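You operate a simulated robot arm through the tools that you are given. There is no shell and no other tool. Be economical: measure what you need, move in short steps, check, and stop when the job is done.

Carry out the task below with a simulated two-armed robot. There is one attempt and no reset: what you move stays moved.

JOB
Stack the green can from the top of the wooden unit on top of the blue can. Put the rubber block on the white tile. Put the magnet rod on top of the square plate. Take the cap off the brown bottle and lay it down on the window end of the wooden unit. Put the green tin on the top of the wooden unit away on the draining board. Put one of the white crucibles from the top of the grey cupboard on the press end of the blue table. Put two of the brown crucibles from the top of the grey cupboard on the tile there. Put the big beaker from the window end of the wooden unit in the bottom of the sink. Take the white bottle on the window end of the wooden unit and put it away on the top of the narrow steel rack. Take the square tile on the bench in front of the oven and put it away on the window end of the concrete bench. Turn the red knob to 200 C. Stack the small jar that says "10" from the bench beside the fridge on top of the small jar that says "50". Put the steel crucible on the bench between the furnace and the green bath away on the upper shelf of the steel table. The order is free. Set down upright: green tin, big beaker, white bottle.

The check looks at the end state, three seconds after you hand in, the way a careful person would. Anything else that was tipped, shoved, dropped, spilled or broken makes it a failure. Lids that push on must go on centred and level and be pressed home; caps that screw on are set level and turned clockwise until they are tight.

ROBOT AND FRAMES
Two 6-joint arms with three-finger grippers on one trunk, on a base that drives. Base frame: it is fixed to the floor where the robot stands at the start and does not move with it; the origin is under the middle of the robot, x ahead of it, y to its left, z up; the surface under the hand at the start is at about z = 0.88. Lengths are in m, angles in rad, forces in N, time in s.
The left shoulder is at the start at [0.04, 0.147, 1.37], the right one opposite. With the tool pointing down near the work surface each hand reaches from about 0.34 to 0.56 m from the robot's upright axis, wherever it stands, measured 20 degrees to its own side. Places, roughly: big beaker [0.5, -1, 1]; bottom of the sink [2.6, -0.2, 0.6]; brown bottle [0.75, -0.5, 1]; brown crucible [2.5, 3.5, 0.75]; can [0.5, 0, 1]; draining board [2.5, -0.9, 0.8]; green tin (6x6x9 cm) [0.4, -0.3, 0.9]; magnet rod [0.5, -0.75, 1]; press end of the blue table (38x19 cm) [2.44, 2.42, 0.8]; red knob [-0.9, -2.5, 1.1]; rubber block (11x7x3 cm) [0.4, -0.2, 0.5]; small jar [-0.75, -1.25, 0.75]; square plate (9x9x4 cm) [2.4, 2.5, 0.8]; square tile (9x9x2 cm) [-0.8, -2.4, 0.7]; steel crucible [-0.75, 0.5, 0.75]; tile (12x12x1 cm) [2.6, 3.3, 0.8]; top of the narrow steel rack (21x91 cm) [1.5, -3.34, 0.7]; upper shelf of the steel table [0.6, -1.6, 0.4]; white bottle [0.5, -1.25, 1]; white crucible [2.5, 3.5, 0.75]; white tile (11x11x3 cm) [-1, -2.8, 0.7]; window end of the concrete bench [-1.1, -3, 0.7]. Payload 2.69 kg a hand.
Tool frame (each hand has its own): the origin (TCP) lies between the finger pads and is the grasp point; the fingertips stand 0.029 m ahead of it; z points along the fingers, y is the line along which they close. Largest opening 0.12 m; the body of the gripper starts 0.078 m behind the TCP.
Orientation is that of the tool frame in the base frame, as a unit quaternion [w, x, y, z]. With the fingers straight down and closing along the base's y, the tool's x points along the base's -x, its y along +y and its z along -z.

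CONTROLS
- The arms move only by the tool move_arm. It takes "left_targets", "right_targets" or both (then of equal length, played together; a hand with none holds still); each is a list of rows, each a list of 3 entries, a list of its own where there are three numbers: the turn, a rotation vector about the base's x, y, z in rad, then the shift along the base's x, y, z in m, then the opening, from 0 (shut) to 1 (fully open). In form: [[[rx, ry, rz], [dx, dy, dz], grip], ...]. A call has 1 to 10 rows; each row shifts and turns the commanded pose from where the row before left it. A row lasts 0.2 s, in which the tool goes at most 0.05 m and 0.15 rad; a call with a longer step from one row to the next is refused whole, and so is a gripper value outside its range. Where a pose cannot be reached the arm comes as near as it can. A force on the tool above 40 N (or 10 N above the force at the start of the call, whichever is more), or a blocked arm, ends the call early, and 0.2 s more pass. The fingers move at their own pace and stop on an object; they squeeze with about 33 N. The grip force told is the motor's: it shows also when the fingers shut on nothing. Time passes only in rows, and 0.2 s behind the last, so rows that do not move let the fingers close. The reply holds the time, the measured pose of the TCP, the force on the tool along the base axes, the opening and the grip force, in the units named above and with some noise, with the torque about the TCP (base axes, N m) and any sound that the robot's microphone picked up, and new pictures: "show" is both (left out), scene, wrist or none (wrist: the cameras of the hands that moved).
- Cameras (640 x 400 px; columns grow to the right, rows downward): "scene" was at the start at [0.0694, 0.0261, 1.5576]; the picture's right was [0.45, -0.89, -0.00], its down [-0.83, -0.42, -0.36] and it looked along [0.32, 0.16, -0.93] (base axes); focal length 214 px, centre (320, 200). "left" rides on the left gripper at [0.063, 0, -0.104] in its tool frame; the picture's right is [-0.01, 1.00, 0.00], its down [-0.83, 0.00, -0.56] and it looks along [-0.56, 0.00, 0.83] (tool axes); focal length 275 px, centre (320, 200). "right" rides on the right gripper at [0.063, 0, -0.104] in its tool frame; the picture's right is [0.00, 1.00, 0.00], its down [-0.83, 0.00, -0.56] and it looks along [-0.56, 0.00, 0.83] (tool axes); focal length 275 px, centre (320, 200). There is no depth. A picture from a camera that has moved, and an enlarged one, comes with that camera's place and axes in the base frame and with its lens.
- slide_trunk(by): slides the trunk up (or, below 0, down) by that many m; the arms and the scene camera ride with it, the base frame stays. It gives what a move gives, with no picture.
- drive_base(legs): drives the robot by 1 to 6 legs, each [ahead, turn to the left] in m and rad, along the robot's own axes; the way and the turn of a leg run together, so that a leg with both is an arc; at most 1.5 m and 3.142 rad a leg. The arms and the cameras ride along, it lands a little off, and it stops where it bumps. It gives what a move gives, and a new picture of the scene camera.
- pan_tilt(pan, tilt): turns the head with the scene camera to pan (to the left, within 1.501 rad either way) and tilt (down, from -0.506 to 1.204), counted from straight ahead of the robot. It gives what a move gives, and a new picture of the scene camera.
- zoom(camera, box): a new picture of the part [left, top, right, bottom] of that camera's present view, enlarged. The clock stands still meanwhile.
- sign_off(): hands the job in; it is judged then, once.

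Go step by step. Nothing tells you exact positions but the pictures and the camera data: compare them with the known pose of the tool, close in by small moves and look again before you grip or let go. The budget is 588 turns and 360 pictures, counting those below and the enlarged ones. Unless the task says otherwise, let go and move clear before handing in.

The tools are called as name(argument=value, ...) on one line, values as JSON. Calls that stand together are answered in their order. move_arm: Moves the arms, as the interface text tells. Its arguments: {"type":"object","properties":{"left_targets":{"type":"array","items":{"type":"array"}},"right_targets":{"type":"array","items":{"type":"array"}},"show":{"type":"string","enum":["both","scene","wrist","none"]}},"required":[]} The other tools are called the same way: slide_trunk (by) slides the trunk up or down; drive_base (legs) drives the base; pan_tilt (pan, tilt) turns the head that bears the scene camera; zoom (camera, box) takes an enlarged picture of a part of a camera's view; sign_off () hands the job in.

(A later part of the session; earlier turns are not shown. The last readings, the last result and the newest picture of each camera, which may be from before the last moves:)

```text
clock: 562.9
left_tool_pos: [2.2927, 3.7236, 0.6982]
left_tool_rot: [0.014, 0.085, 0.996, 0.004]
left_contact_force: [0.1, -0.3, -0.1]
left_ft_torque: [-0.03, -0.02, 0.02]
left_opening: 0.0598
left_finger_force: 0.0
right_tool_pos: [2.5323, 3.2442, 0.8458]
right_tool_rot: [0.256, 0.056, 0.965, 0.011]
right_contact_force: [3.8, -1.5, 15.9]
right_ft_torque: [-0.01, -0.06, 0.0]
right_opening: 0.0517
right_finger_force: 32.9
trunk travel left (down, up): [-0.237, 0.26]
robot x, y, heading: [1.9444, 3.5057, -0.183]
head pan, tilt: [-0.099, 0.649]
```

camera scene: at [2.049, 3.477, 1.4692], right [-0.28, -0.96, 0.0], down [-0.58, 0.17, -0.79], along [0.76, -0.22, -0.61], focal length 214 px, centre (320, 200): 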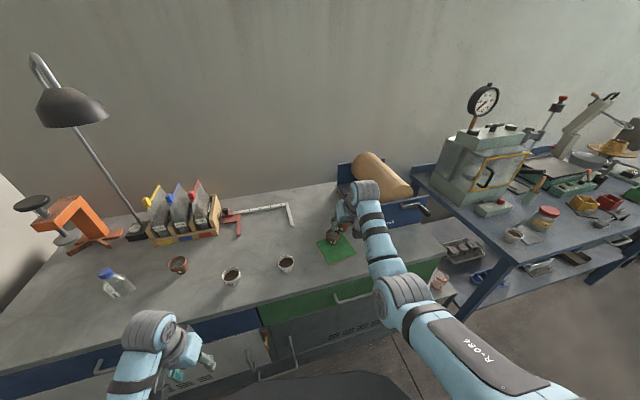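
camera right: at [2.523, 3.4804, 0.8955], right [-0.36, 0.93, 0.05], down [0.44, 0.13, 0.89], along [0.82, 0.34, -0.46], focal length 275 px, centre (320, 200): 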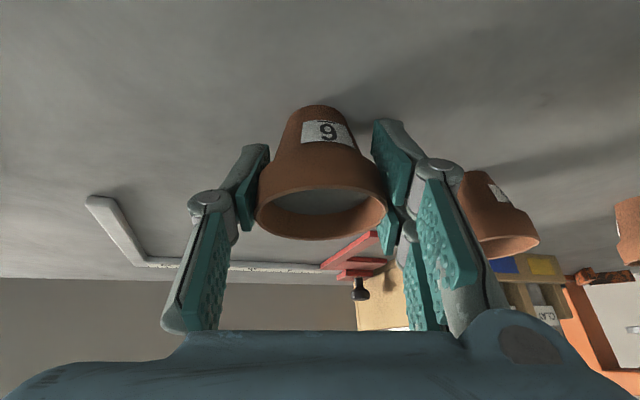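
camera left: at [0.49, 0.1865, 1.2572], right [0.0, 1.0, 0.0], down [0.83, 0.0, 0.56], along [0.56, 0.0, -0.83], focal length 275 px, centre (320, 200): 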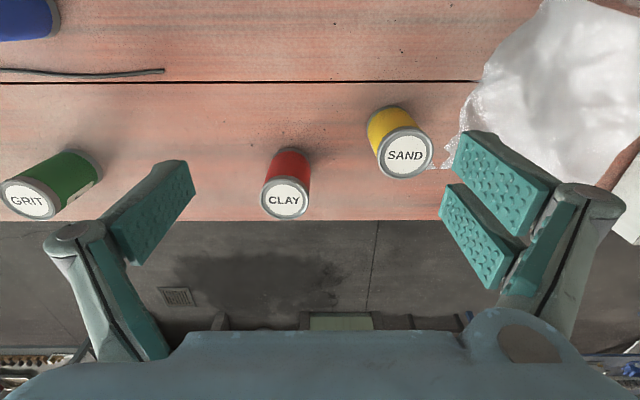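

slide_trunk(by=0.003)

move_arm(right_targets=[[[0, 0, 0], [0, 0, 0], 0.46], [[0, 0, 0], [0, 0, 0], 0.52], [[0, 0, 0], [0, 0, 0], 0.62], [[0, 0, 0], [0, 0, 0], 0.66]], show="none")

slide_trunk(by=0.2)

drive_base(legs=[[-0.3, 0]])

zoom(camera="scene", box=[220, 170, 420, 290])

```text
clock: 563.4
left_tool_pos: [2.2938, 3.7251, 0.7]
left_tool_rot: [0.016, 0.084, 0.996, 0.003]
left_contact_force: [-0.9, 0.0, -0.2]
left_ft_torque: [0.03, 0.0, -0.03]
left_opening: 0.0599
left_finger_force: 0.0
right_tool_pos: [2.5317, 3.2425, 0.8445]
right_tool_rot: [0.252, 0.056, 0.966, 0.011]
right_contact_force: [2.4, -1.3, 7.0]
right_ft_torque: [-0.01, -0.11, -0.02]
right_opening: 0.0515
right_finger_force: 32.4
trunk travel left (down, up): [-0.24, 0.257]
robot x, y, heading: [1.9398, 3.505, -0.179]
head pan, tilt: [-0.099, 0.649]
```

```text
clock: 564.4
left_tool_pos: [2.2933, 3.7251, 0.6997]
left_tool_rot: [0.015, 0.084, 0.996, 0.004]
left_contact_force: [0.4, 0.0, 0.3]
left_ft_torque: [0.04, 0.01, 0.02]
left_opening: 0.06
left_finger_force: 0.0
right_tool_pos: [2.5299, 3.2437, 0.8441]
right_tool_rot: [0.252, 0.056, 0.966, 0.011]
right_contact_force: [0.2, 0.3, 0.0]
right_ft_torque: [-0.01, 0.05, -0.02]
right_opening: 0.0792
right_finger_force: 0.0
trunk travel left (down, up): [-0.24, 0.257]
robot x, y, heading: [1.939, 3.5042, -0.184]
head pan, tilt: [-0.099, 0.649]
```

```text
clock: 566.6
left_tool_pos: [2.2929, 3.7243, 0.8989]
left_tool_rot: [0.015, 0.085, 0.996, 0.004]
left_contact_force: [-0.3, 0.0, 0.2]
left_ft_torque: [-0.02, -0.02, -0.03]
left_opening: 0.0602
left_finger_force: 0.1
right_tool_pos: [2.5323, 3.2441, 1.0442]
right_tool_rot: [0.251, 0.056, 0.966, 0.011]
right_contact_force: [0.2, -0.1, -0.8]
right_ft_torque: [-0.01, 0.01, -0.04]
right_opening: 0.0792
right_finger_force: 0.0
trunk travel left (down, up): [-0.44, 0.057]
robot x, y, heading: [1.9404, 3.5069, -0.181]
head pan, tilt: [-0.099, 0.649]
```

```text
clock: 568.6
left_tool_pos: [2.0014, 3.7798, 0.8998]
left_tool_rot: [0.013, 0.084, 0.996, 0.005]
left_contact_force: [1.3, -0.1, 0.5]
left_ft_torque: [0.02, 0.02, -0.01]
left_opening: 0.0601
left_finger_force: 0.2
right_tool_pos: [2.2411, 3.2983, 1.0428]
right_tool_rot: [0.25, 0.056, 0.967, 0.011]
right_contact_force: [-0.1, 0.8, 0.7]
right_ft_torque: [-0.01, 0.01, -0.02]
right_opening: 0.0791
right_finger_force: 0.0
trunk travel left (down, up): [-0.44, 0.057]
robot x, y, heading: [1.6477, 3.5621, -0.181]
head pan, tilt: [-0.099, 0.649]
camera scene: at [1.7528, 3.5312, 1.5415], right [-0.27, -0.96, 0.0], down [-0.58, 0.17, -0.8], along [0.76, -0.22, -0.61], focal length 214 px, centre (320, 200)
```

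scene: 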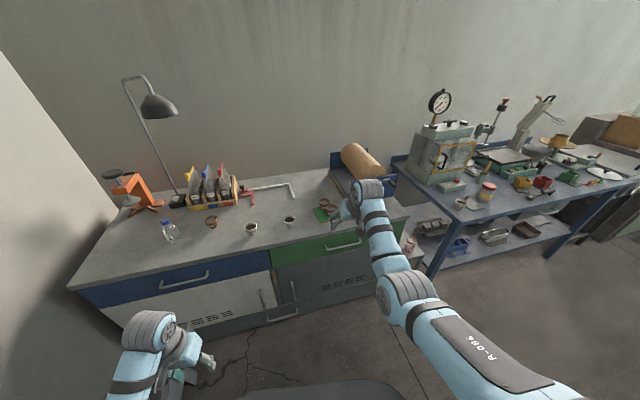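

```text
3.20 times, centred on (320, 230) of scene
camera zoom: at [1.7528, 3.5312, 1.5415], right [-0.27, -0.96, 0.0], down [-0.58, 0.17, -0.8], along [0.76, -0.22, -0.61], focal length 686 px, centre (320, 104)
```

zoom: 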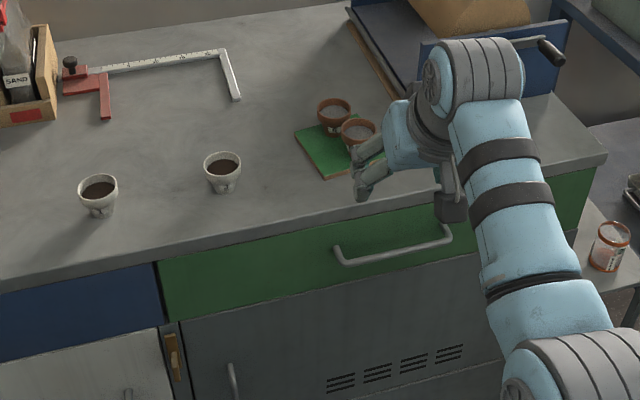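

Both browns are on the tile. Leave carefully: forward first, then a tight arc right, down the room toward the wooden unit.

drive_base(legs=[[0.27, 0], [0.3, -1.42]])

```text
clock: 574.0
left_tool_pos: [2.3626, 2.9772, 0.9003]
left_tool_rot: [0.014, 0.713, 0.701, -0.007]
left_contact_force: [0.2, -0.6, 0.5]
left_ft_torque: [0.01, 0.02, 0.02]
left_opening: 0.0603
left_finger_force: 0.1
right_tool_pos: [1.9227, 2.6706, 1.0453]
right_tool_rot: [0.197, 0.673, 0.695, -0.157]
right_contact_force: [0.0, 0.5, -0.3]
right_ft_torque: [-0.06, 0.04, 0.02]
right_opening: 0.0796
right_finger_force: 0.1
trunk travel left (down, up): [-0.44, 0.057]
robot x, y, heading: [2.0915, 3.2948, -1.593]
head pan, tilt: [-0.099, 0.649]
cut short: leg 2
camera scene: at [2.08, 3.1887, 1.5418], right [-0.99, 0.13, 0.0], down [0.08, 0.6, -0.8], along [-0.1, -0.79, -0.6], focal length 214 px, centre (320, 200)
```

scene: 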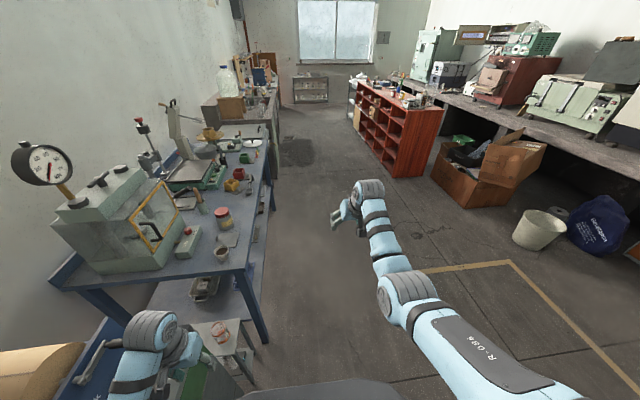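

Next the bottle cap. Raise the trunk, angle away from the blue table, and drive back down to the far side of the wooden unit.

slide_trunk(by=0.055)

drive_base(legs=[[0, -0.4], [0.6, 0], [0, 0.3], [1.5, 0], [1.5, 0], [0.35, 0]])

```text
clock: 575.0
left_tool_pos: [2.3625, 2.9776, 0.9545]
left_tool_rot: [0.014, 0.713, 0.701, -0.007]
left_contact_force: [0.4, -0.5, 0.0]
left_ft_torque: [0.0, 0.01, -0.01]
left_opening: 0.0601
left_finger_force: 0.0
right_tool_pos: [1.9221, 2.6698, 1.099]
right_tool_rot: [0.197, 0.673, 0.695, -0.156]
right_contact_force: [0.2, -0.5, 0.2]
right_ft_torque: [0.0, 0.01, -0.01]
right_opening: 0.0793
right_finger_force: 0.0
trunk travel left (down, up): [-0.495, 0.002]
robot x, y, heading: [2.0936, 3.2943, -1.599]
head pan, tilt: [-0.099, 0.649]
```

```text
clock: 596.3
left_tool_pos: [1.8321, -0.8766, 0.9544]
left_tool_rot: [0.015, 0.723, 0.691, -0.008]
left_contact_force: [0.3, 0.5, 0.2]
left_ft_torque: [-0.02, 0.0, 0.01]
left_opening: 0.0599
left_finger_force: 0.1
right_tool_pos: [1.3849, -1.1715, 1.101]
right_tool_rot: [0.196, 0.682, 0.687, -0.159]
right_contact_force: [-0.8, 0.0, 0.3]
right_ft_torque: [0.0, 0.0, -0.05]
right_opening: 0.0791
right_finger_force: 0.1
trunk travel left (down, up): [-0.495, 0.002]
robot x, y, heading: [1.5688, -0.5543, -1.626]
head pan, tilt: [-0.099, 0.649]
camera scene: at [1.5559, -0.6572, 1.5961], right [-0.99, 0.15, 0.0], down [0.09, 0.6, -0.8], along [-0.12, -0.79, -0.6], focal length 214 px, centre (320, 200)
```

scene: 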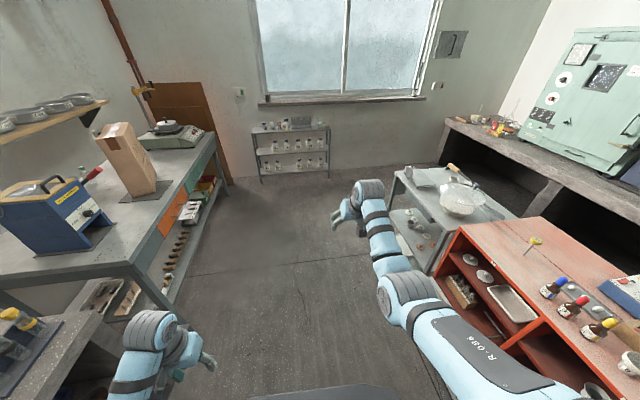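

drive_base(legs=[[0, -1.52]])

pan_tilt(pan=0.0, tilt=0.6)

zoom(camera="scene", box=[220, 170, 460, 310])

```text
clock: 600.3
left_tool_pos: [1.2749, -0.849, 0.9534]
left_tool_rot: [0.005, 1.0, 0.027, -0.015]
left_contact_force: [0.6, 0.0, -0.2]
left_ft_torque: [0.01, 0.0, -0.01]
left_opening: 0.0598
left_finger_force: 0.2
right_tool_pos: [0.937, -0.4314, 1.1003]
right_tool_rot: [0.039, 0.966, 0.052, -0.249]
right_contact_force: [0.6, 0.9, -0.1]
right_ft_torque: [-0.02, 0.02, 0.01]
right_opening: 0.0793
right_finger_force: 0.1
trunk travel left (down, up): [-0.495, 0.002]
robot x, y, heading: [1.5702, -0.5583, -3.099]
head pan, tilt: [-0.099, 0.649]
camera scene: at [1.4631, -0.5517, 1.5958], right [0.06, 1.0, 0.0], down [0.6, -0.03, -0.8], along [-0.8, 0.04, -0.6], focal length 214 px, centre (320, 200)
```

scene: 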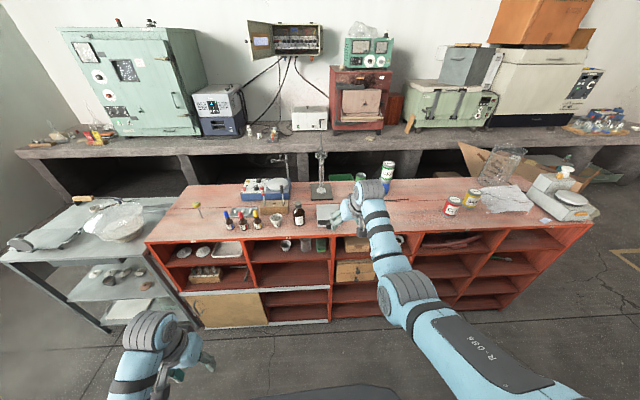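

```text
clock: 601.0
left_tool_pos: [1.274, -0.8482, 0.9536]
left_tool_rot: [0.006, 1.0, 0.027, -0.015]
left_contact_force: [0.0, 0.2, -0.2]
left_ft_torque: [0.01, 0.02, 0.0]
left_opening: 0.0599
left_finger_force: 0.0
right_tool_pos: [0.9364, -0.4321, 1.0994]
right_tool_rot: [0.039, 0.966, 0.052, -0.249]
right_contact_force: [0.1, -1.1, -0.1]
right_ft_torque: [0.02, 0.0, 0.02]
right_opening: 0.0793
right_finger_force: 0.1
trunk travel left (down, up): [-0.495, 0.002]
robot x, y, heading: [1.5715, -0.5556, -3.093]
head pan, tilt: [0.0, 0.6]
camera scene: at [1.4614, -0.5602, 1.6001], right [-0.04, 1.0, 0.0], down [0.56, 0.02, -0.82], along [-0.82, -0.04, -0.57], focal length 214 px, centre (320, 200)
```

scene: 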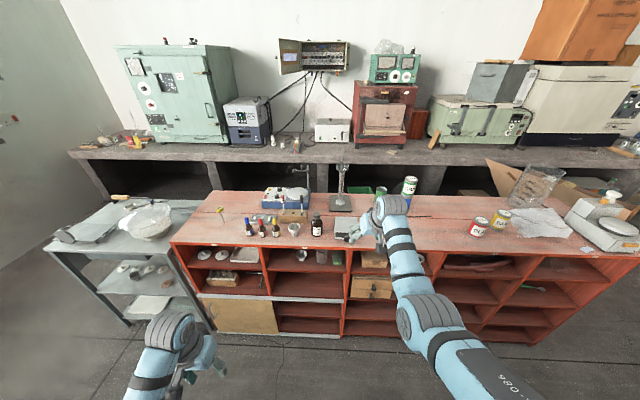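

```text
2.67 times, centred on (340, 240) of scene
camera zoom: at [1.4614, -0.5602, 1.6001], right [-0.04, 1.0, 0.0], down [0.56, 0.02, -0.82], along [-0.82, -0.04, -0.57], focal length 572 px, centre (267, 93)
```

zoom: 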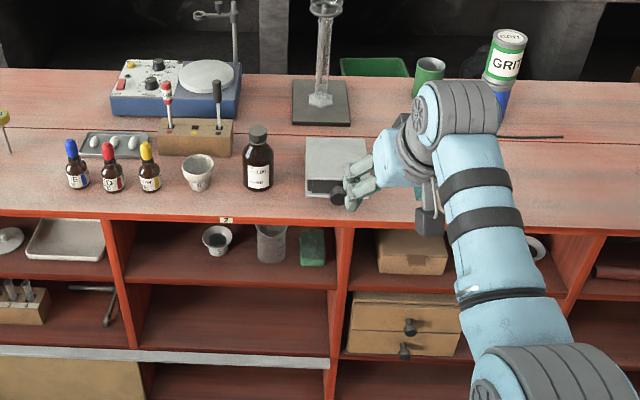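

zoom(camera="scene", box=[250, 190, 340, 250])

```text
6.67 times, centred on (295, 220) of scene
camera zoom: at [1.4614, -0.5602, 1.6001], right [-0.04, 1.0, 0.0], down [0.56, 0.02, -0.82], along [-0.82, -0.04, -0.57], focal length 1430 px, centre (487, 67)
```

zoom: 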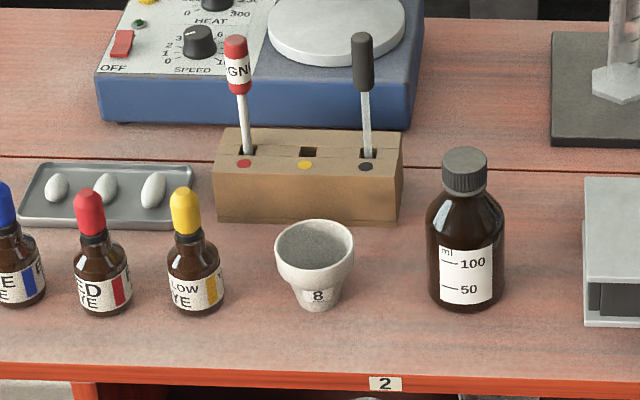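

The magnet rod is the red/white one in the wooden block. The brown bottle stands at [0.70, −0.614], cap ≈0.038 wide, top z≈1.0. First set the right hand vertical in free space.

move_arm(right_targets=[[[0, -0.13, 0], [0.03, 0, -0.01], 0.6], [[0, -0.13, 0], [0.03, 0, -0.02], 0.6], [[0, -0.13, 0], [0.03, 0, -0.02], 0.6], [[0, -0.12, 0], [0.03, 0, -0.02], 0.6], [[0, 0, 0], [0.02, 0, 0], 0.6], [[0, 0, 0], [0, 0, 0], 0.6]], show="none")

drive_base(legs=[[0, 0.48], [0.38, 0], [0, -0.53]])

zoom(camera="right", box=[0, 0, 640, 400])

```text
clock: 602.4
left_tool_pos: [1.275, -0.8479, 0.9538]
left_tool_rot: [0.005, 1.0, 0.027, -0.015]
left_contact_force: [0.6, 1.2, 0.8]
left_ft_torque: [0.0, -0.01, -0.01]
left_opening: 0.0601
left_finger_force: 0.0
right_tool_pos: [1.0772, -0.4308, 1.0313]
right_tool_rot: [0.05, 0.998, 0.041, 0.003]
right_contact_force: [-0.2, 0.1, -0.4]
right_ft_torque: [0.0, 0.0, -0.05]
right_opening: 0.072
right_finger_force: 0.0
trunk travel left (down, up): [-0.495, 0.002]
robot x, y, heading: [1.5719, -0.5544, -3.099]
head pan, tilt: [0.0, 0.6]
```

```text
clock: 607.7
left_tool_pos: [0.9332, -1.0216, 0.9532]
left_tool_rot: [0.004, 1.0, 0.0, -0.015]
left_contact_force: [0.4, -0.5, 0.4]
left_ft_torque: [-0.05, 0.01, 0.02]
left_opening: 0.06
left_finger_force: 0.2
right_tool_pos: [0.7553, -0.594, 1.0313]
right_tool_rot: [0.05, 0.999, 0.012, 0.001]
right_contact_force: [-1.1, 0.4, -0.4]
right_ft_torque: [-0.01, 0.0, 0.01]
right_opening: 0.072
right_finger_force: 0.1
trunk travel left (down, up): [-0.495, 0.002]
robot x, y, heading: [1.2386, -0.7433, 3.136]
head pan, tilt: [0.0, 0.6]
camera scene: at [1.1332, -0.744, 1.6001], right [0.01, 1.0, 0.0], down [0.57, 0.0, -0.82], along [-0.82, 0.01, -0.57], focal length 214 px, centre (320, 200)
```

scene: 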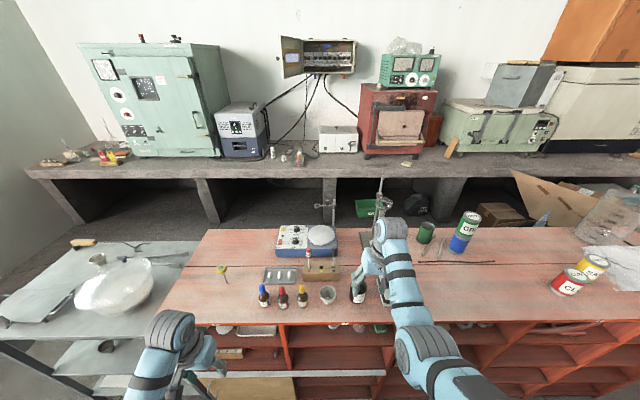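

```text
1.00 times, centred on (320, 200) of right (not enlarged: the box is as wide or as high as the picture)
camera zoom: at [0.8179, -0.5824, 1.1341], right [0.03, -0.99, 0.1], down [-0.83, 0.03, 0.55], along [-0.55, -0.1, -0.83], focal length 275 px, centre (320, 200)
```

zoom: 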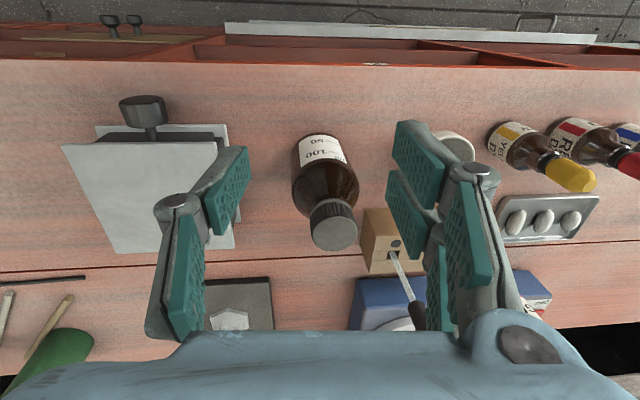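

move_arm(right_targets=[[[0.1, 0, 0], [0, 0, 0.03], 0.65], [[0, 0, 0], [-0.025, -0.008, 0.01], 0.65], [[0, 0, 0], [-0.025, -0.008, 0], 0.65], [[0, 0, 0], [0, 0, 0], 0.65]], show="wrist")

```text
clock: 608.7
left_tool_pos: [0.9327, -1.0206, 0.9538]
left_tool_rot: [0.005, 1.0, 0.001, -0.014]
left_contact_force: [-0.4, 0.4, -0.6]
left_ft_torque: [0.0, 0.0, 0.01]
left_opening: 0.0601
left_finger_force: 0.0
right_tool_pos: [0.6933, -0.6127, 1.0624]
right_tool_rot: [0.0, 1.0, 0.013, 0.003]
right_contact_force: [0.5, -1.3, 0.5]
right_ft_torque: [0.0, 0.02, -0.01]
right_opening: 0.0781
right_finger_force: 0.1
right hand out of reach, approached as far as the arm can: row 1
trunk travel left (down, up): [-0.495, 0.002]
robot x, y, heading: [1.2429, -0.7466, 3.128]
head pan, tilt: [0.0, 0.6]
camera right: at [0.7548, -0.6114, 1.166], right [0.03, -1.0, 0.0], down [-0.83, -0.03, 0.55], along [-0.55, -0.02, -0.83], focal length 275 px, centre (320, 200)
```

right: 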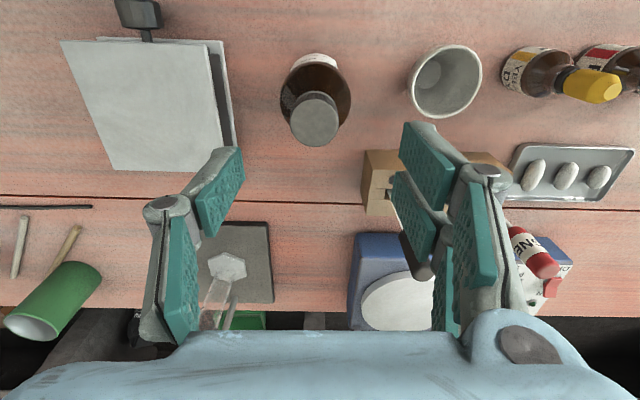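

Cap centre [0.7045, −0.609]. Centre over it and pre-rotate the hand clockwise to leave room for unscrewing.

move_arm(right_targets=[[[0, 0, -0.14], [0.006, 0.002, 0], 0.5], [[0, 0, -0.14], [0.005, 0.002, 0], 0.5], [[0, 0, -0.14], [0, 0, 0], 0.5], [[0, 0, -0.14], [0, 0, 0], 0.5], [[0, 0, -0.14], [0, 0, 0], 0.5], [[0, 0, -0.14], [0, 0, 0], 0.5], [[0, 0, -0.14], [0, 0, 0], 0.5], [[0, 0, -0.14], [0, 0, 0], 0.5], [[0, 0, 0], [0, 0, 0], 0.5]], show="wrist")

```text
clock: 610.7
left_tool_pos: [0.9327, -1.0199, 0.9543]
left_tool_rot: [0.006, 1.0, 0.0, -0.015]
left_contact_force: [0.3, -0.6, 0.2]
left_ft_torque: [-0.02, 0.0, 0.03]
left_opening: 0.0601
left_finger_force: 0.0
right_tool_pos: [0.7043, -0.6094, 1.061]
right_tool_rot: [0.001, 0.854, -0.521, 0.003]
right_contact_force: [-0.3, 0.6, -0.3]
right_ft_torque: [0.0, -0.01, -0.02]
right_opening: 0.0599
right_finger_force: 0.0
trunk travel left (down, up): [-0.495, 0.002]
robot x, y, heading: [1.2429, -0.7428, 3.133]
head pan, tilt: [0.0, 0.6]
camera right: at [0.7321, -0.6637, 1.1643], right [-0.89, -0.46, 0.0], down [-0.39, 0.74, 0.55], along [-0.26, 0.49, -0.83], focal length 275 px, centre (320, 200)
```

right: 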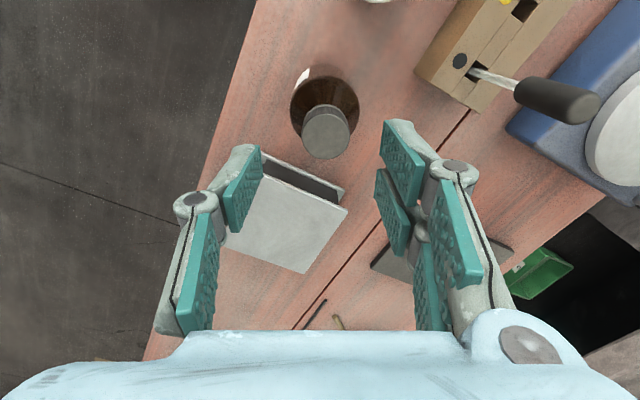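

move_arm(right_targets=[[[0, 0, 0], [-0.002, -0.002, 0], 0.5], [[0, 0, 0], [0, 0, 0], 0.5]], show="none")

slide_trunk(by=-0.062)

zoom(camera="right", box=[0, 0, 640, 400])

zoom(camera="scene", box=[270, 210, 450, 330])

```text
clock: 611.3
left_tool_pos: [0.9329, -1.0206, 0.9535]
left_tool_rot: [0.005, 1.0, 0.0, -0.015]
left_contact_force: [-0.2, 0.4, -0.2]
left_ft_torque: [-0.01, -0.02, 0.0]
left_opening: 0.06
left_finger_force: 0.0
right_tool_pos: [0.7, -0.6099, 1.0599]
right_tool_rot: [0.001, 0.854, -0.52, 0.003]
right_contact_force: [0.2, -0.3, -0.1]
right_ft_torque: [0.02, 0.01, -0.03]
right_opening: 0.0602
right_finger_force: 0.2
trunk travel left (down, up): [-0.495, 0.002]
robot x, y, heading: [1.2424, -0.7448, 3.13]
head pan, tilt: [0.0, 0.6]
```

```text
clock: 612.3
left_tool_pos: [0.9316, -1.0224, 0.8927]
left_tool_rot: [0.005, 1.0, 0.0, -0.014]
left_contact_force: [0.8, -0.1, -0.2]
left_ft_torque: [-0.02, 0.01, -0.01]
left_opening: 0.0604
left_finger_force: 0.1
right_tool_pos: [0.701, -0.6106, 0.9993]
right_tool_rot: [0.001, 0.854, -0.519, 0.002]
right_contact_force: [-0.3, -0.3, 0.4]
right_ft_torque: [0.01, 0.02, -0.01]
right_opening: 0.0598
right_finger_force: 0.0
trunk travel left (down, up): [-0.433, 0.064]
robot x, y, heading: [1.2435, -0.7431, 3.132]
head pan, tilt: [0.0, 0.6]
```

```text
1.00 times, centred on (320, 200) of right (not enlarged: the box is as wide or as high as the picture)
camera zoom: at [0.7303, -0.6655, 1.1032], right [-0.89, -0.46, 0.0], down [-0.39, 0.74, 0.55], along [-0.26, 0.49, -0.83], focal length 275 px, centre (320, 200)
```

zoom: 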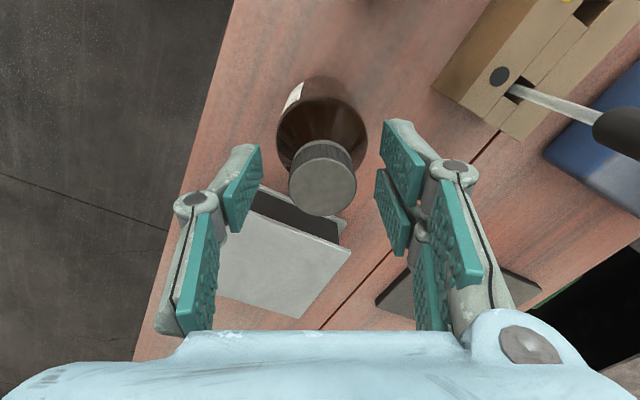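

```text
3.33 times, centred on (360, 270) of scene
camera zoom: at [1.1334, -0.7431, 1.5386], right [0.01, 1.0, 0.0], down [0.56, -0.01, -0.83], along [-0.82, 0.01, -0.56], focal length 715 px, centre (187, -33)
```

zoom: 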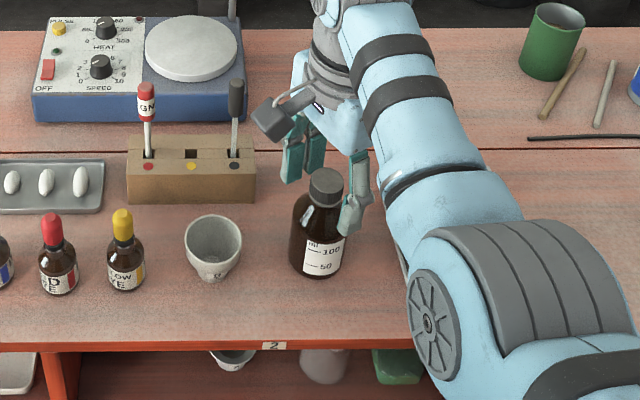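

slide_trunk(by=-0.012)

move_arm(right_targets=[[[0, 0, 0], [0, 0, 0], 0.35], [[0, 0, 0], [0, 0, 0], 0.2], [[0, 0, 0], [0, 0, 0], 0], [[0, 0, 0], [0, 0, 0], 0]], show="wrist")

```text
clock: 612.9
left_tool_pos: [0.9321, -1.0206, 0.8801]
left_tool_rot: [0.005, 1.0, 0.0, -0.015]
left_contact_force: [0.4, -0.4, 0.3]
left_ft_torque: [-0.01, -0.02, 0.01]
left_opening: 0.0603
left_finger_force: 0.0
right_tool_pos: [0.7022, -0.6095, 0.9866]
right_tool_rot: [0.002, 0.855, -0.519, 0.003]
right_contact_force: [0.7, -0.6, -0.6]
right_ft_torque: [-0.01, 0.03, 0.02]
right_opening: 0.06
right_finger_force: 0.0
trunk travel left (down, up): [-0.421, 0.076]
robot x, y, heading: [1.2425, -0.7465, 3.131]
head pan, tilt: [0.0, 0.6]
```

```text
clock: 613.9
left_tool_pos: [0.9329, -1.0214, 0.8798]
left_tool_rot: [0.005, 1.0, 0.0, -0.014]
left_contact_force: [0.1, -0.1, 0.5]
left_ft_torque: [0.0, -0.01, -0.02]
left_opening: 0.0601
left_finger_force: 0.1
right_tool_pos: [0.7012, -0.6106, 0.9882]
right_tool_rot: [0.001, 0.854, -0.52, 0.001]
right_contact_force: [-1.4, 1.2, 7.7]
right_ft_torque: [0.06, 0.09, 0.0]
right_opening: 0.0374
right_finger_force: 33.2
trunk travel left (down, up): [-0.421, 0.076]
robot x, y, heading: [1.2431, -0.7453, 3.132]
head pan, tilt: [0.0, 0.6]
camera right: at [0.7307, -0.6656, 1.092], right [-0.89, -0.46, 0.0], down [-0.39, 0.74, 0.55], along [-0.26, 0.49, -0.83], focal length 275 px, centre (320, 200)
```

right: 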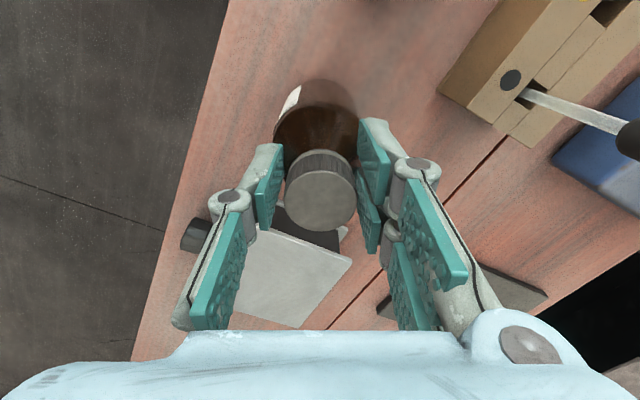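

The opening (0.037) and upward force suggest the tips bear on the bottle's shoulder. Reopen, raise 12 mm, close again.

move_arm(right_targets=[[[0, 0, 0], [0, 0, 0], 0.4], [[0, 0, 0], [0, 0, 0.006], 0.4], [[0, 0, 0], [0, 0, 0.006], 0.4], [[0, 0, 0], [0, 0, 0], 0.1], [[0, 0, 0], [0, 0, 0], 0], [[0, 0, 0], [0, 0, 0], 0]], show="wrist")

```text
clock: 615.3
left_tool_pos: [0.9317, -1.0205, 0.8796]
left_tool_rot: [0.005, 1.0, 0.0, -0.015]
left_contact_force: [-0.2, 0.0, -0.4]
left_ft_torque: [0.0, -0.01, 0.0]
left_opening: 0.0601
left_finger_force: 0.1
right_tool_pos: [0.7022, -0.6109, 0.9996]
right_tool_rot: [0.001, 0.855, -0.519, 0.003]
right_contact_force: [1.1, 0.2, 0.8]
right_ft_torque: [0.02, -0.05, 0.0]
right_opening: 0.0268
right_finger_force: 33.0
trunk travel left (down, up): [-0.421, 0.076]
robot x, y, heading: [1.242, -0.7452, 3.137]
head pan, tilt: [0.0, 0.6]
camera right: at [0.7307, -0.6655, 1.1033], right [-0.89, -0.46, 0.0], down [-0.39, 0.74, 0.55], along [-0.26, 0.49, -0.83], focal length 275 px, centre (320, 200)
```

right: 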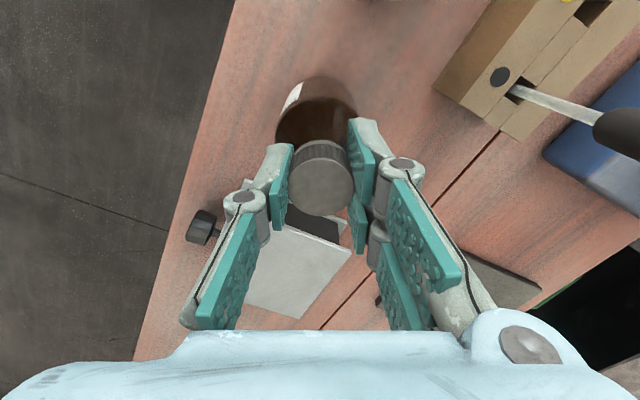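

Now it grips the cap alone (0.027). Turn counter-clockwise and see whether the bottle turns with it.

move_arm(right_targets=[[[0, 0, 0.14], [0, 0, -0.001], 0], [[0, 0, 0.14], [0, 0, 0], 0], [[0, 0, 0.14], [0, 0, 0], 0], [[0, 0, 0.14], [0, 0, 0], 0], [[0, 0, 0.14], [0, 0, 0], 0], [[0, 0, 0.14], [0, 0, 0], 0], [[0, 0, 0.14], [0, 0, 0], 0], [[0, 0, 0.14], [0, 0, 0], 0], [[0, 0, 0.14], [0, 0, 0], 0]], show="none")

zoom(camera="scene", box=[300, 230, 420, 310])

```text
clock: 617.3
left_tool_pos: [0.933, -1.0199, 0.8805]
left_tool_rot: [0.005, 1.0, 0.0, -0.015]
left_contact_force: [0.0, 0.1, -0.4]
left_ft_torque: [0.03, -0.02, -0.02]
left_opening: 0.0601
left_finger_force: 0.1
right_tool_pos: [0.7021, -0.6088, 1.0001]
right_tool_rot: [0.0, 0.996, 0.084, 0.002]
right_contact_force: [-2.4, 2.3, 10.7]
right_ft_torque: [0.14, 0.11, 0.01]
right_opening: 0.0268
right_finger_force: 32.6
trunk travel left (down, up): [-0.421, 0.076]
robot x, y, heading: [1.2456, -0.747, 3.128]
head pan, tilt: [0.0, 0.6]
```

```text
5.00 times, centred on (360, 270) of scene
camera zoom: at [1.1346, -0.7431, 1.5269], right [0.01, 1.0, 0.0], down [0.56, -0.01, -0.83], along [-0.83, 0.01, -0.56], focal length 1072 px, centre (120, -150)
```

zoom: 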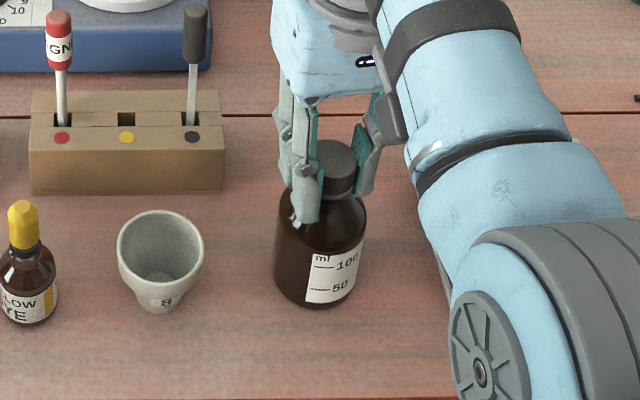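

The cap turns relative to the bottle and is rising. Continue turning while easing upward.

move_arm(right_targets=[[[0, 0, 0.14], [0, 0, 0.001], 0], [[0, 0, 0.14], [0, 0, 0], 0], [[0, 0, 0.14], [0, 0, 0.001], 0], [[0, 0, 0.14], [0, 0, 0], 0], [[0, 0, 0.14], [0, 0, 0.001], 0], [[0, 0, 0.14], [0, 0, 0], 0], [[0, 0, 0.14], [0, 0, 0.001], 0], [[0, 0, 0.14], [0, 0, 0], 0], [[0, 0, 0.14], [0, 0, 0], 0]], show="none")

zoom(camera="scene", box=[300, 230, 420, 310])

```text
clock: 619.3
left_tool_pos: [0.9325, -1.0212, 0.8797]
left_tool_rot: [0.005, 1.0, 0.0, -0.015]
left_contact_force: [0.6, -0.7, -0.4]
left_ft_torque: [-0.06, 0.02, -0.01]
left_opening: 0.0602
left_finger_force: 0.2
right_tool_pos: [0.7019, -0.61, 1.0013]
right_tool_rot: [-0.001, 0.756, 0.654, 0.002]
right_contact_force: [0.8, 0.3, -0.5]
right_ft_torque: [0.0, -0.01, 0.01]
right_opening: 0.0269
right_finger_force: 33.1
trunk travel left (down, up): [-0.421, 0.076]
robot x, y, heading: [1.2409, -0.7448, 3.131]
head pan, tilt: [0.0, 0.6]
```

```text
5.00 times, centred on (360, 270) of scene
camera zoom: at [1.1329, -0.7431, 1.5267], right [0.01, 1.0, 0.0], down [0.57, -0.01, -0.82], along [-0.82, 0.01, -0.57], focal length 1072 px, centre (120, -150)
```

zoom: 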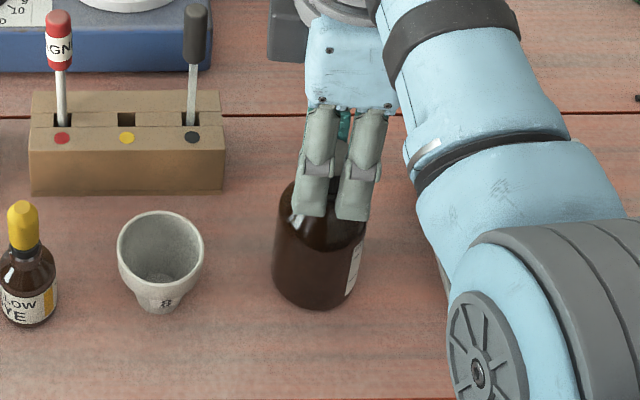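

This time the bottle turned along, so I need downward pressure. Regrip: open, rotate back, close.

move_arm(right_targets=[[[0, 0, 0], [0, 0, 0], 0.4], [[0, 0, -0.145], [0, 0, 0], 0.4], [[0, 0, -0.145], [0, 0, 0], 0.4], [[0, 0, -0.145], [0, 0, 0], 0.4], [[0, 0, -0.145], [0, 0, 0], 0.4], [[0, 0, -0.145], [0, 0, 0], 0.4], [[0, 0, -0.145], [0, 0, 0], 0.4], [[0, 0, -0.145], [0, 0, 0], 0.4], [[0, 0, -0.145], [0, 0, 0], 0.4], [[0, 0, -0.145], [0, 0, 0], 0.4]], show="none")

move_arm(right_targets=[[[0, 0, -0.145], [0, 0, 0], 0.4], [[0, 0, -0.145], [0, 0, 0], 0.4], [[0, 0, -0.145], [0, 0, 0], 0.4], [[0, 0, -0.145], [0, 0, 0], 0.4], [[0, 0, -0.145], [0, 0, 0], 0.4], [[0, 0, -0.145], [0, 0, 0], 0.4], [[0, 0, -0.145], [0, 0, 0], 0.4], [[0, 0, 0], [0, 0, 0], 0.1], [[0, 0, 0], [0, 0, 0], 0], [[0, 0, 0], [0, 0, 0], 0]], show="wrist")

```text
clock: 621.5
left_tool_pos: [0.9318, -1.0205, 0.8803]
left_tool_rot: [0.005, 1.0, 0.0, -0.015]
left_contact_force: [-0.2, 0.2, 0.5]
left_ft_torque: [-0.04, 0.02, 0.0]
left_opening: 0.0599
left_finger_force: 0.0
right_tool_pos: [0.7012, -0.6095, 1.0025]
right_tool_rot: [0.001, 0.998, 0.059, 0.002]
right_contact_force: [0.4, 0.1, -0.5]
right_ft_torque: [-0.01, 0.0, 0.02]
right_opening: 0.048
right_finger_force: 0.1
trunk travel left (down, up): [-0.421, 0.076]
robot x, y, heading: [1.2418, -0.7419, 3.136]
head pan, tilt: [0.0, 0.6]
```

```text
clock: 623.7
left_tool_pos: [0.9332, -1.0209, 0.8794]
left_tool_rot: [0.005, 1.0, 0.0, -0.014]
left_contact_force: [-0.1, -0.4, -0.6]
left_ft_torque: [0.0, 0.01, 0.01]
left_opening: 0.0601
left_finger_force: 0.1
right_tool_pos: [0.7021, -0.6096, 1.0026]
right_tool_rot: [0.001, 0.902, -0.432, 0.003]
right_contact_force: [-0.4, -0.4, -0.4]
right_ft_torque: [0.04, 0.03, 0.02]
right_opening: 0.0271
right_finger_force: 33.2
trunk travel left (down, up): [-0.421, 0.076]
robot x, y, heading: [1.2472, -0.7468, 3.139]
head pan, tilt: [0.0, 0.6]
camera right: at [0.7407, -0.6587, 1.1064], right [-0.78, -0.63, 0.0], down [-0.52, 0.65, 0.55], along [-0.35, 0.43, -0.83], focal length 275 px, centre (320, 200)
```

right: 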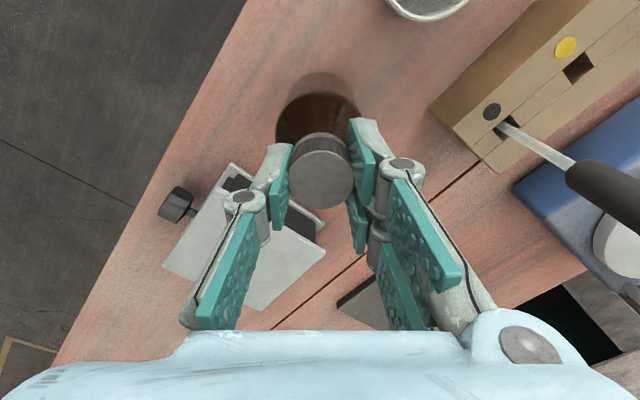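

move_arm(right_targets=[[[0, 0, 0], [0, 0, -0.004], 0], [[0, 0, 0.145], [0, 0, 0], 0], [[0, 0, 0.145], [0, 0, 0], 0], [[0, 0, 0.145], [0, 0, 0], 0], [[0, 0, 0.145], [0, 0, 0], 0], [[0, 0, 0.145], [0, 0, 0], 0], [[0, 0, 0.145], [0, 0, 0], 0], [[0, 0, 0.145], [0, 0, 0], 0], [[0, 0, 0.145], [0, 0, 0], 0]], show="none")

zoom(camera="scene", box=[300, 230, 420, 310])

```text
clock: 625.7
left_tool_pos: [0.9334, -1.0219, 0.881]
left_tool_rot: [0.004, 1.0, 0.0, -0.015]
left_contact_force: [-0.2, -0.5, -1.0]
left_ft_torque: [0.0, -0.02, -0.03]
left_opening: 0.0603
left_finger_force: 0.0
right_tool_pos: [0.7034, -0.6107, 1.0009]
right_tool_rot: [-0.001, 0.991, 0.134, 0.0]
right_contact_force: [-8.7, -1.4, 34.7]
right_ft_torque: [-0.05, 0.37, -0.02]
right_opening: 0.027
right_finger_force: 33.4
trunk travel left (down, up): [-0.421, 0.076]
robot x, y, heading: [1.242, -0.7479, 3.131]
head pan, tilt: [0.0, 0.6]
```

```text
5.00 times, centred on (360, 270) of scene
camera zoom: at [1.1369, -0.7454, 1.5271], right [0.01, 1.0, 0.0], down [0.56, 0.0, -0.83], along [-0.83, 0.01, -0.56], focal length 1072 px, centre (120, -150)
```

zoom: 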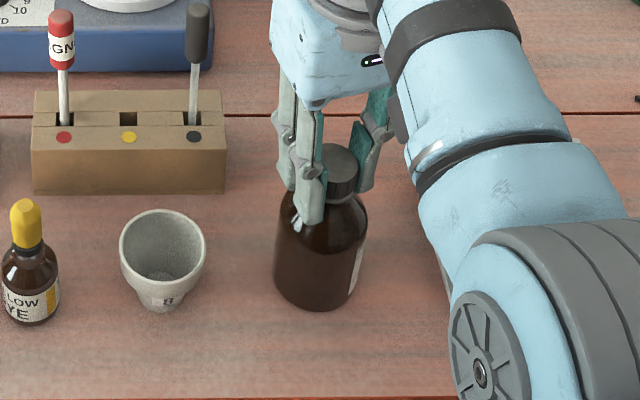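

Good: cap turned, bottle stayed. Ease up 2 mm and keep turning.

move_arm(right_targets=[[[0, 0, 0], [0, 0, 0.002], 0], [[0, 0, 0.145], [0, 0, 0], 0], [[0, 0, 0.145], [0, 0, 0], 0], [[0, 0, 0.145], [0, 0, 0], 0], [[0, 0, 0.145], [0, 0, 0], 0], [[0, 0, 0.145], [0, 0, 0], 0], [[0, 0, 0.145], [0, 0, 0], 0], [[0, 0, 0.145], [0, 0, 0], 0], [[0, 0, 0.145], [0, 0, 0], 0]], show="none")

zoom(camera="scene", box=[300, 230, 420, 310])

```text
clock: 627.7
left_tool_pos: [0.934, -1.0217, 0.8818]
left_tool_rot: [0.004, 1.0, 0.001, -0.016]
left_contact_force: [0.2, 0.3, -0.5]
left_ft_torque: [0.0, -0.04, -0.01]
left_opening: 0.06
left_finger_force: 0.2
right_tool_pos: [0.7051, -0.6105, 1.0008]
right_tool_rot: [-0.002, 0.756, 0.655, 0.002]
right_contact_force: [-2.4, -2.0, 20.0]
right_ft_torque: [0.03, 0.01, 0.0]
right_opening: 0.0271
right_finger_force: 32.6
trunk travel left (down, up): [-0.421, 0.076]
robot x, y, heading: [1.2468, -0.7409, 3.134]
head pan, tilt: [0.0, 0.6]
```

```text
5.00 times, centred on (360, 270) of scene
camera zoom: at [1.1365, -0.7451, 1.527], right [0.01, 1.0, 0.0], down [0.56, 0.0, -0.83], along [-0.83, 0.01, -0.56], focal length 1072 px, centre (120, -150)
```

zoom: 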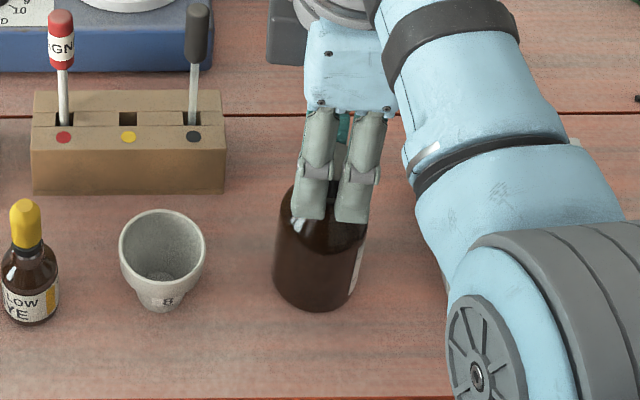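

move_arm(right_targets=[[[0, 0, 0], [0, 0, 0.002], 0.4], [[0, 0, -0.148], [0, 0, 0], 0.4], [[0, 0, -0.148], [0, 0, 0], 0.4], [[0, 0, -0.148], [0, 0, 0], 0.4], [[0, 0, -0.148], [0, 0, 0], 0.4], [[0, 0, -0.148], [0, 0, 0], 0.4], [[0, 0, -0.148], [0, 0, 0], 0.4], [[0, 0, -0.148], [0, 0, 0], 0.4], [[0, 0, -0.148], [0, 0, 0], 0.4], [[0, 0, -0.148], [0, 0, 0], 0.4]], show="none")

move_arm(right_targets=[[[0, 0, -0.148], [0, 0, 0], 0.4], [[0, 0, -0.148], [0, 0, 0], 0.4], [[0, 0, -0.148], [0, 0, 0], 0.4], [[0, 0, -0.148], [0, 0, 0], 0.4], [[0, 0, -0.148], [0, 0, 0], 0.4], [[0, 0, -0.148], [0, 0, 0], 0.4], [[0, 0, -0.148], [0, 0, 0], 0.4], [[0, 0, 0], [0, 0, 0], 0.1], [[0, 0, 0], [0, 0, 0], 0], [[0, 0, 0], [0, 0, 0], 0]], show="none")

move_arm(right_targets=[[[0, 0, 0], [0, 0, -0.004], 0], [[0, 0, 0.148], [0, 0, 0], 0], [[0, 0, 0.148], [0, 0, 0], 0], [[0, 0, 0.148], [0, 0, 0], 0], [[0, 0, 0.148], [0, 0, 0], 0], [[0, 0, 0.148], [0, 0, 0], 0], [[0, 0, 0.148], [0, 0, 0], 0], [[0, 0, 0.148], [0, 0, 0], 0], [[0, 0, 0.148], [0, 0, 0], 0]], show="none")

move_arm(right_targets=[[[0, 0, 0], [0, 0, 0.001], 0], [[0, 0, 0.148], [0, 0, 0], 0], [[0, 0, 0.148], [0, 0, 0], 0], [[0, 0, 0.148], [0, 0, 0], 0], [[0, 0, 0.148], [0, 0, 0], 0], [[0, 0, 0.148], [0, 0, 0], 0], [[0, 0, 0.148], [0, 0, 0], 0], [[0, 0, 0.148], [0, 0, 0], 0], [[0, 0, 0.148], [0, 0, 0], 0]], show="wrist")

```text
clock: 629.9
left_tool_pos: [0.9313, -1.0212, 0.8792]
left_tool_rot: [0.005, 1.0, -0.001, -0.015]
left_contact_force: [0.1, -0.1, 0.1]
left_ft_torque: [0.0, 0.02, 0.04]
left_opening: 0.0603
left_finger_force: 0.1
right_tool_pos: [0.702, -0.6094, 1.0032]
right_tool_rot: [0.001, 0.999, 0.046, 0.002]
right_contact_force: [-0.6, 0.2, 0.5]
right_ft_torque: [0.03, 0.05, -0.01]
right_opening: 0.048
right_finger_force: 0.1
trunk travel left (down, up): [-0.421, 0.076]
robot x, y, heading: [1.2415, -0.7445, 3.134]
head pan, tilt: [0.0, 0.6]
```

```text
clock: 632.1
left_tool_pos: [0.9319, -1.0206, 0.8795]
left_tool_rot: [0.005, 1.0, 0.0, -0.014]
left_contact_force: [0.3, -0.6, 0.8]
left_ft_torque: [-0.01, -0.02, 0.0]
left_opening: 0.0601
left_finger_force: 0.1
right_tool_pos: [0.7016, -0.6101, 1.0028]
right_tool_rot: [0.001, 0.891, -0.454, 0.002]
right_contact_force: [1.2, 0.4, 0.0]
right_ft_torque: [0.08, 0.01, 0.04]
right_opening: 0.0267
right_finger_force: 33.6
trunk travel left (down, up): [-0.421, 0.076]
robot x, y, heading: [1.2445, -0.745, 3.136]
head pan, tilt: [0.0, 0.6]
```

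```text
clock: 634.1
left_tool_pos: [0.9321, -1.0209, 0.8807]
left_tool_rot: [0.005, 1.0, 0.0, -0.017]
left_contact_force: [1.2, 0.6, -0.2]
left_ft_torque: [-0.03, 0.01, -0.01]
left_opening: 0.06
left_finger_force: 0.2
right_tool_pos: [0.7029, -0.6113, 0.9986]
right_tool_rot: [0.0, 0.993, 0.121, 0.002]
right_contact_force: [0.4, -0.4, 8.0]
right_ft_torque: [0.03, -0.03, 0.01]
right_opening: 0.0267
right_finger_force: 32.7
trunk travel left (down, up): [-0.421, 0.076]
robot x, y, heading: [1.2402, -0.7402, 3.132]
head pan, tilt: [0.0, 0.6]
```

```text
clock: 636.1
left_tool_pos: [0.9323, -1.021, 0.8798]
left_tool_rot: [0.005, 1.0, 0.0, -0.014]
left_contact_force: [0.2, -0.7, -0.5]
left_ft_torque: [0.02, -0.03, -0.01]
left_opening: 0.0599
left_finger_force: 0.0
right_tool_pos: [0.702, -0.6094, 0.9988]
right_tool_rot: [-0.002, 0.756, 0.655, 0.002]
right_contact_force: [0.1, 0.5, -0.1]
right_ft_torque: [-0.01, 0.04, -0.07]
right_opening: 0.0269
right_finger_force: 32.7
trunk travel left (down, up): [-0.421, 0.076]
robot x, y, heading: [1.241, -0.7462, 3.139]
head pan, tilt: [0.0, 0.6]
camera right: at [0.7095, -0.5481, 1.1034], right [0.99, -0.14, 0.0], down [-0.11, -0.83, 0.55], along [-0.08, -0.55, -0.83], focal length 275 px, centre (320, 200)
```

right: 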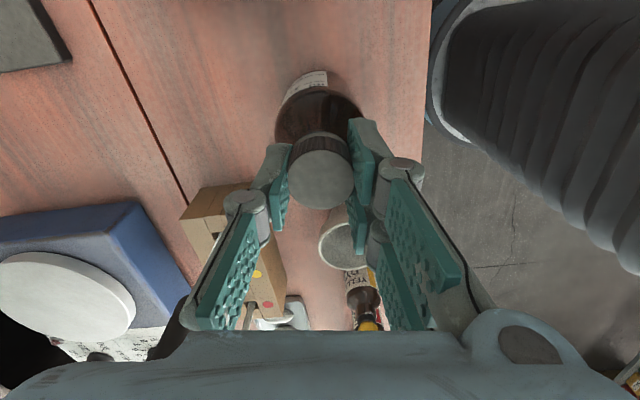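

The vertical load has vanished, so the cap seems free. Lift a little and check.

slide_trunk(by=0.03)

zoom(camera="scene", box=[300, 210, 420, 310])

```text
clock: 636.8
left_tool_pos: [0.932, -1.0214, 0.9119]
left_tool_rot: [0.005, 1.0, 0.0, -0.015]
left_contact_force: [-0.5, -0.7, 0.5]
left_ft_torque: [-0.01, 0.01, 0.0]
left_opening: 0.06
left_finger_force: 0.0
right_tool_pos: [0.7016, -0.6098, 1.0308]
right_tool_rot: [-0.002, 0.757, 0.654, 0.002]
right_contact_force: [0.2, 0.0, -0.1]
right_ft_torque: [-0.01, 0.01, 0.02]
right_opening: 0.0267
right_finger_force: 33.0
trunk travel left (down, up): [-0.451, 0.046]
robot x, y, heading: [1.2449, -0.7411, 3.135]
head pan, tilt: [0.0, 0.6]
```

```text
4.00 times, centred on (360, 260) of scene
camera zoom: at [1.1335, -0.7431, 1.5574], right [0.01, 1.0, 0.0], down [0.56, -0.01, -0.83], along [-0.83, 0.01, -0.56], focal length 858 px, centre (160, -40)
```

zoom: 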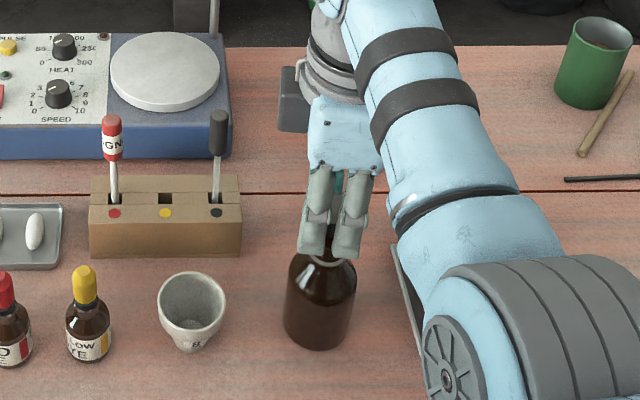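

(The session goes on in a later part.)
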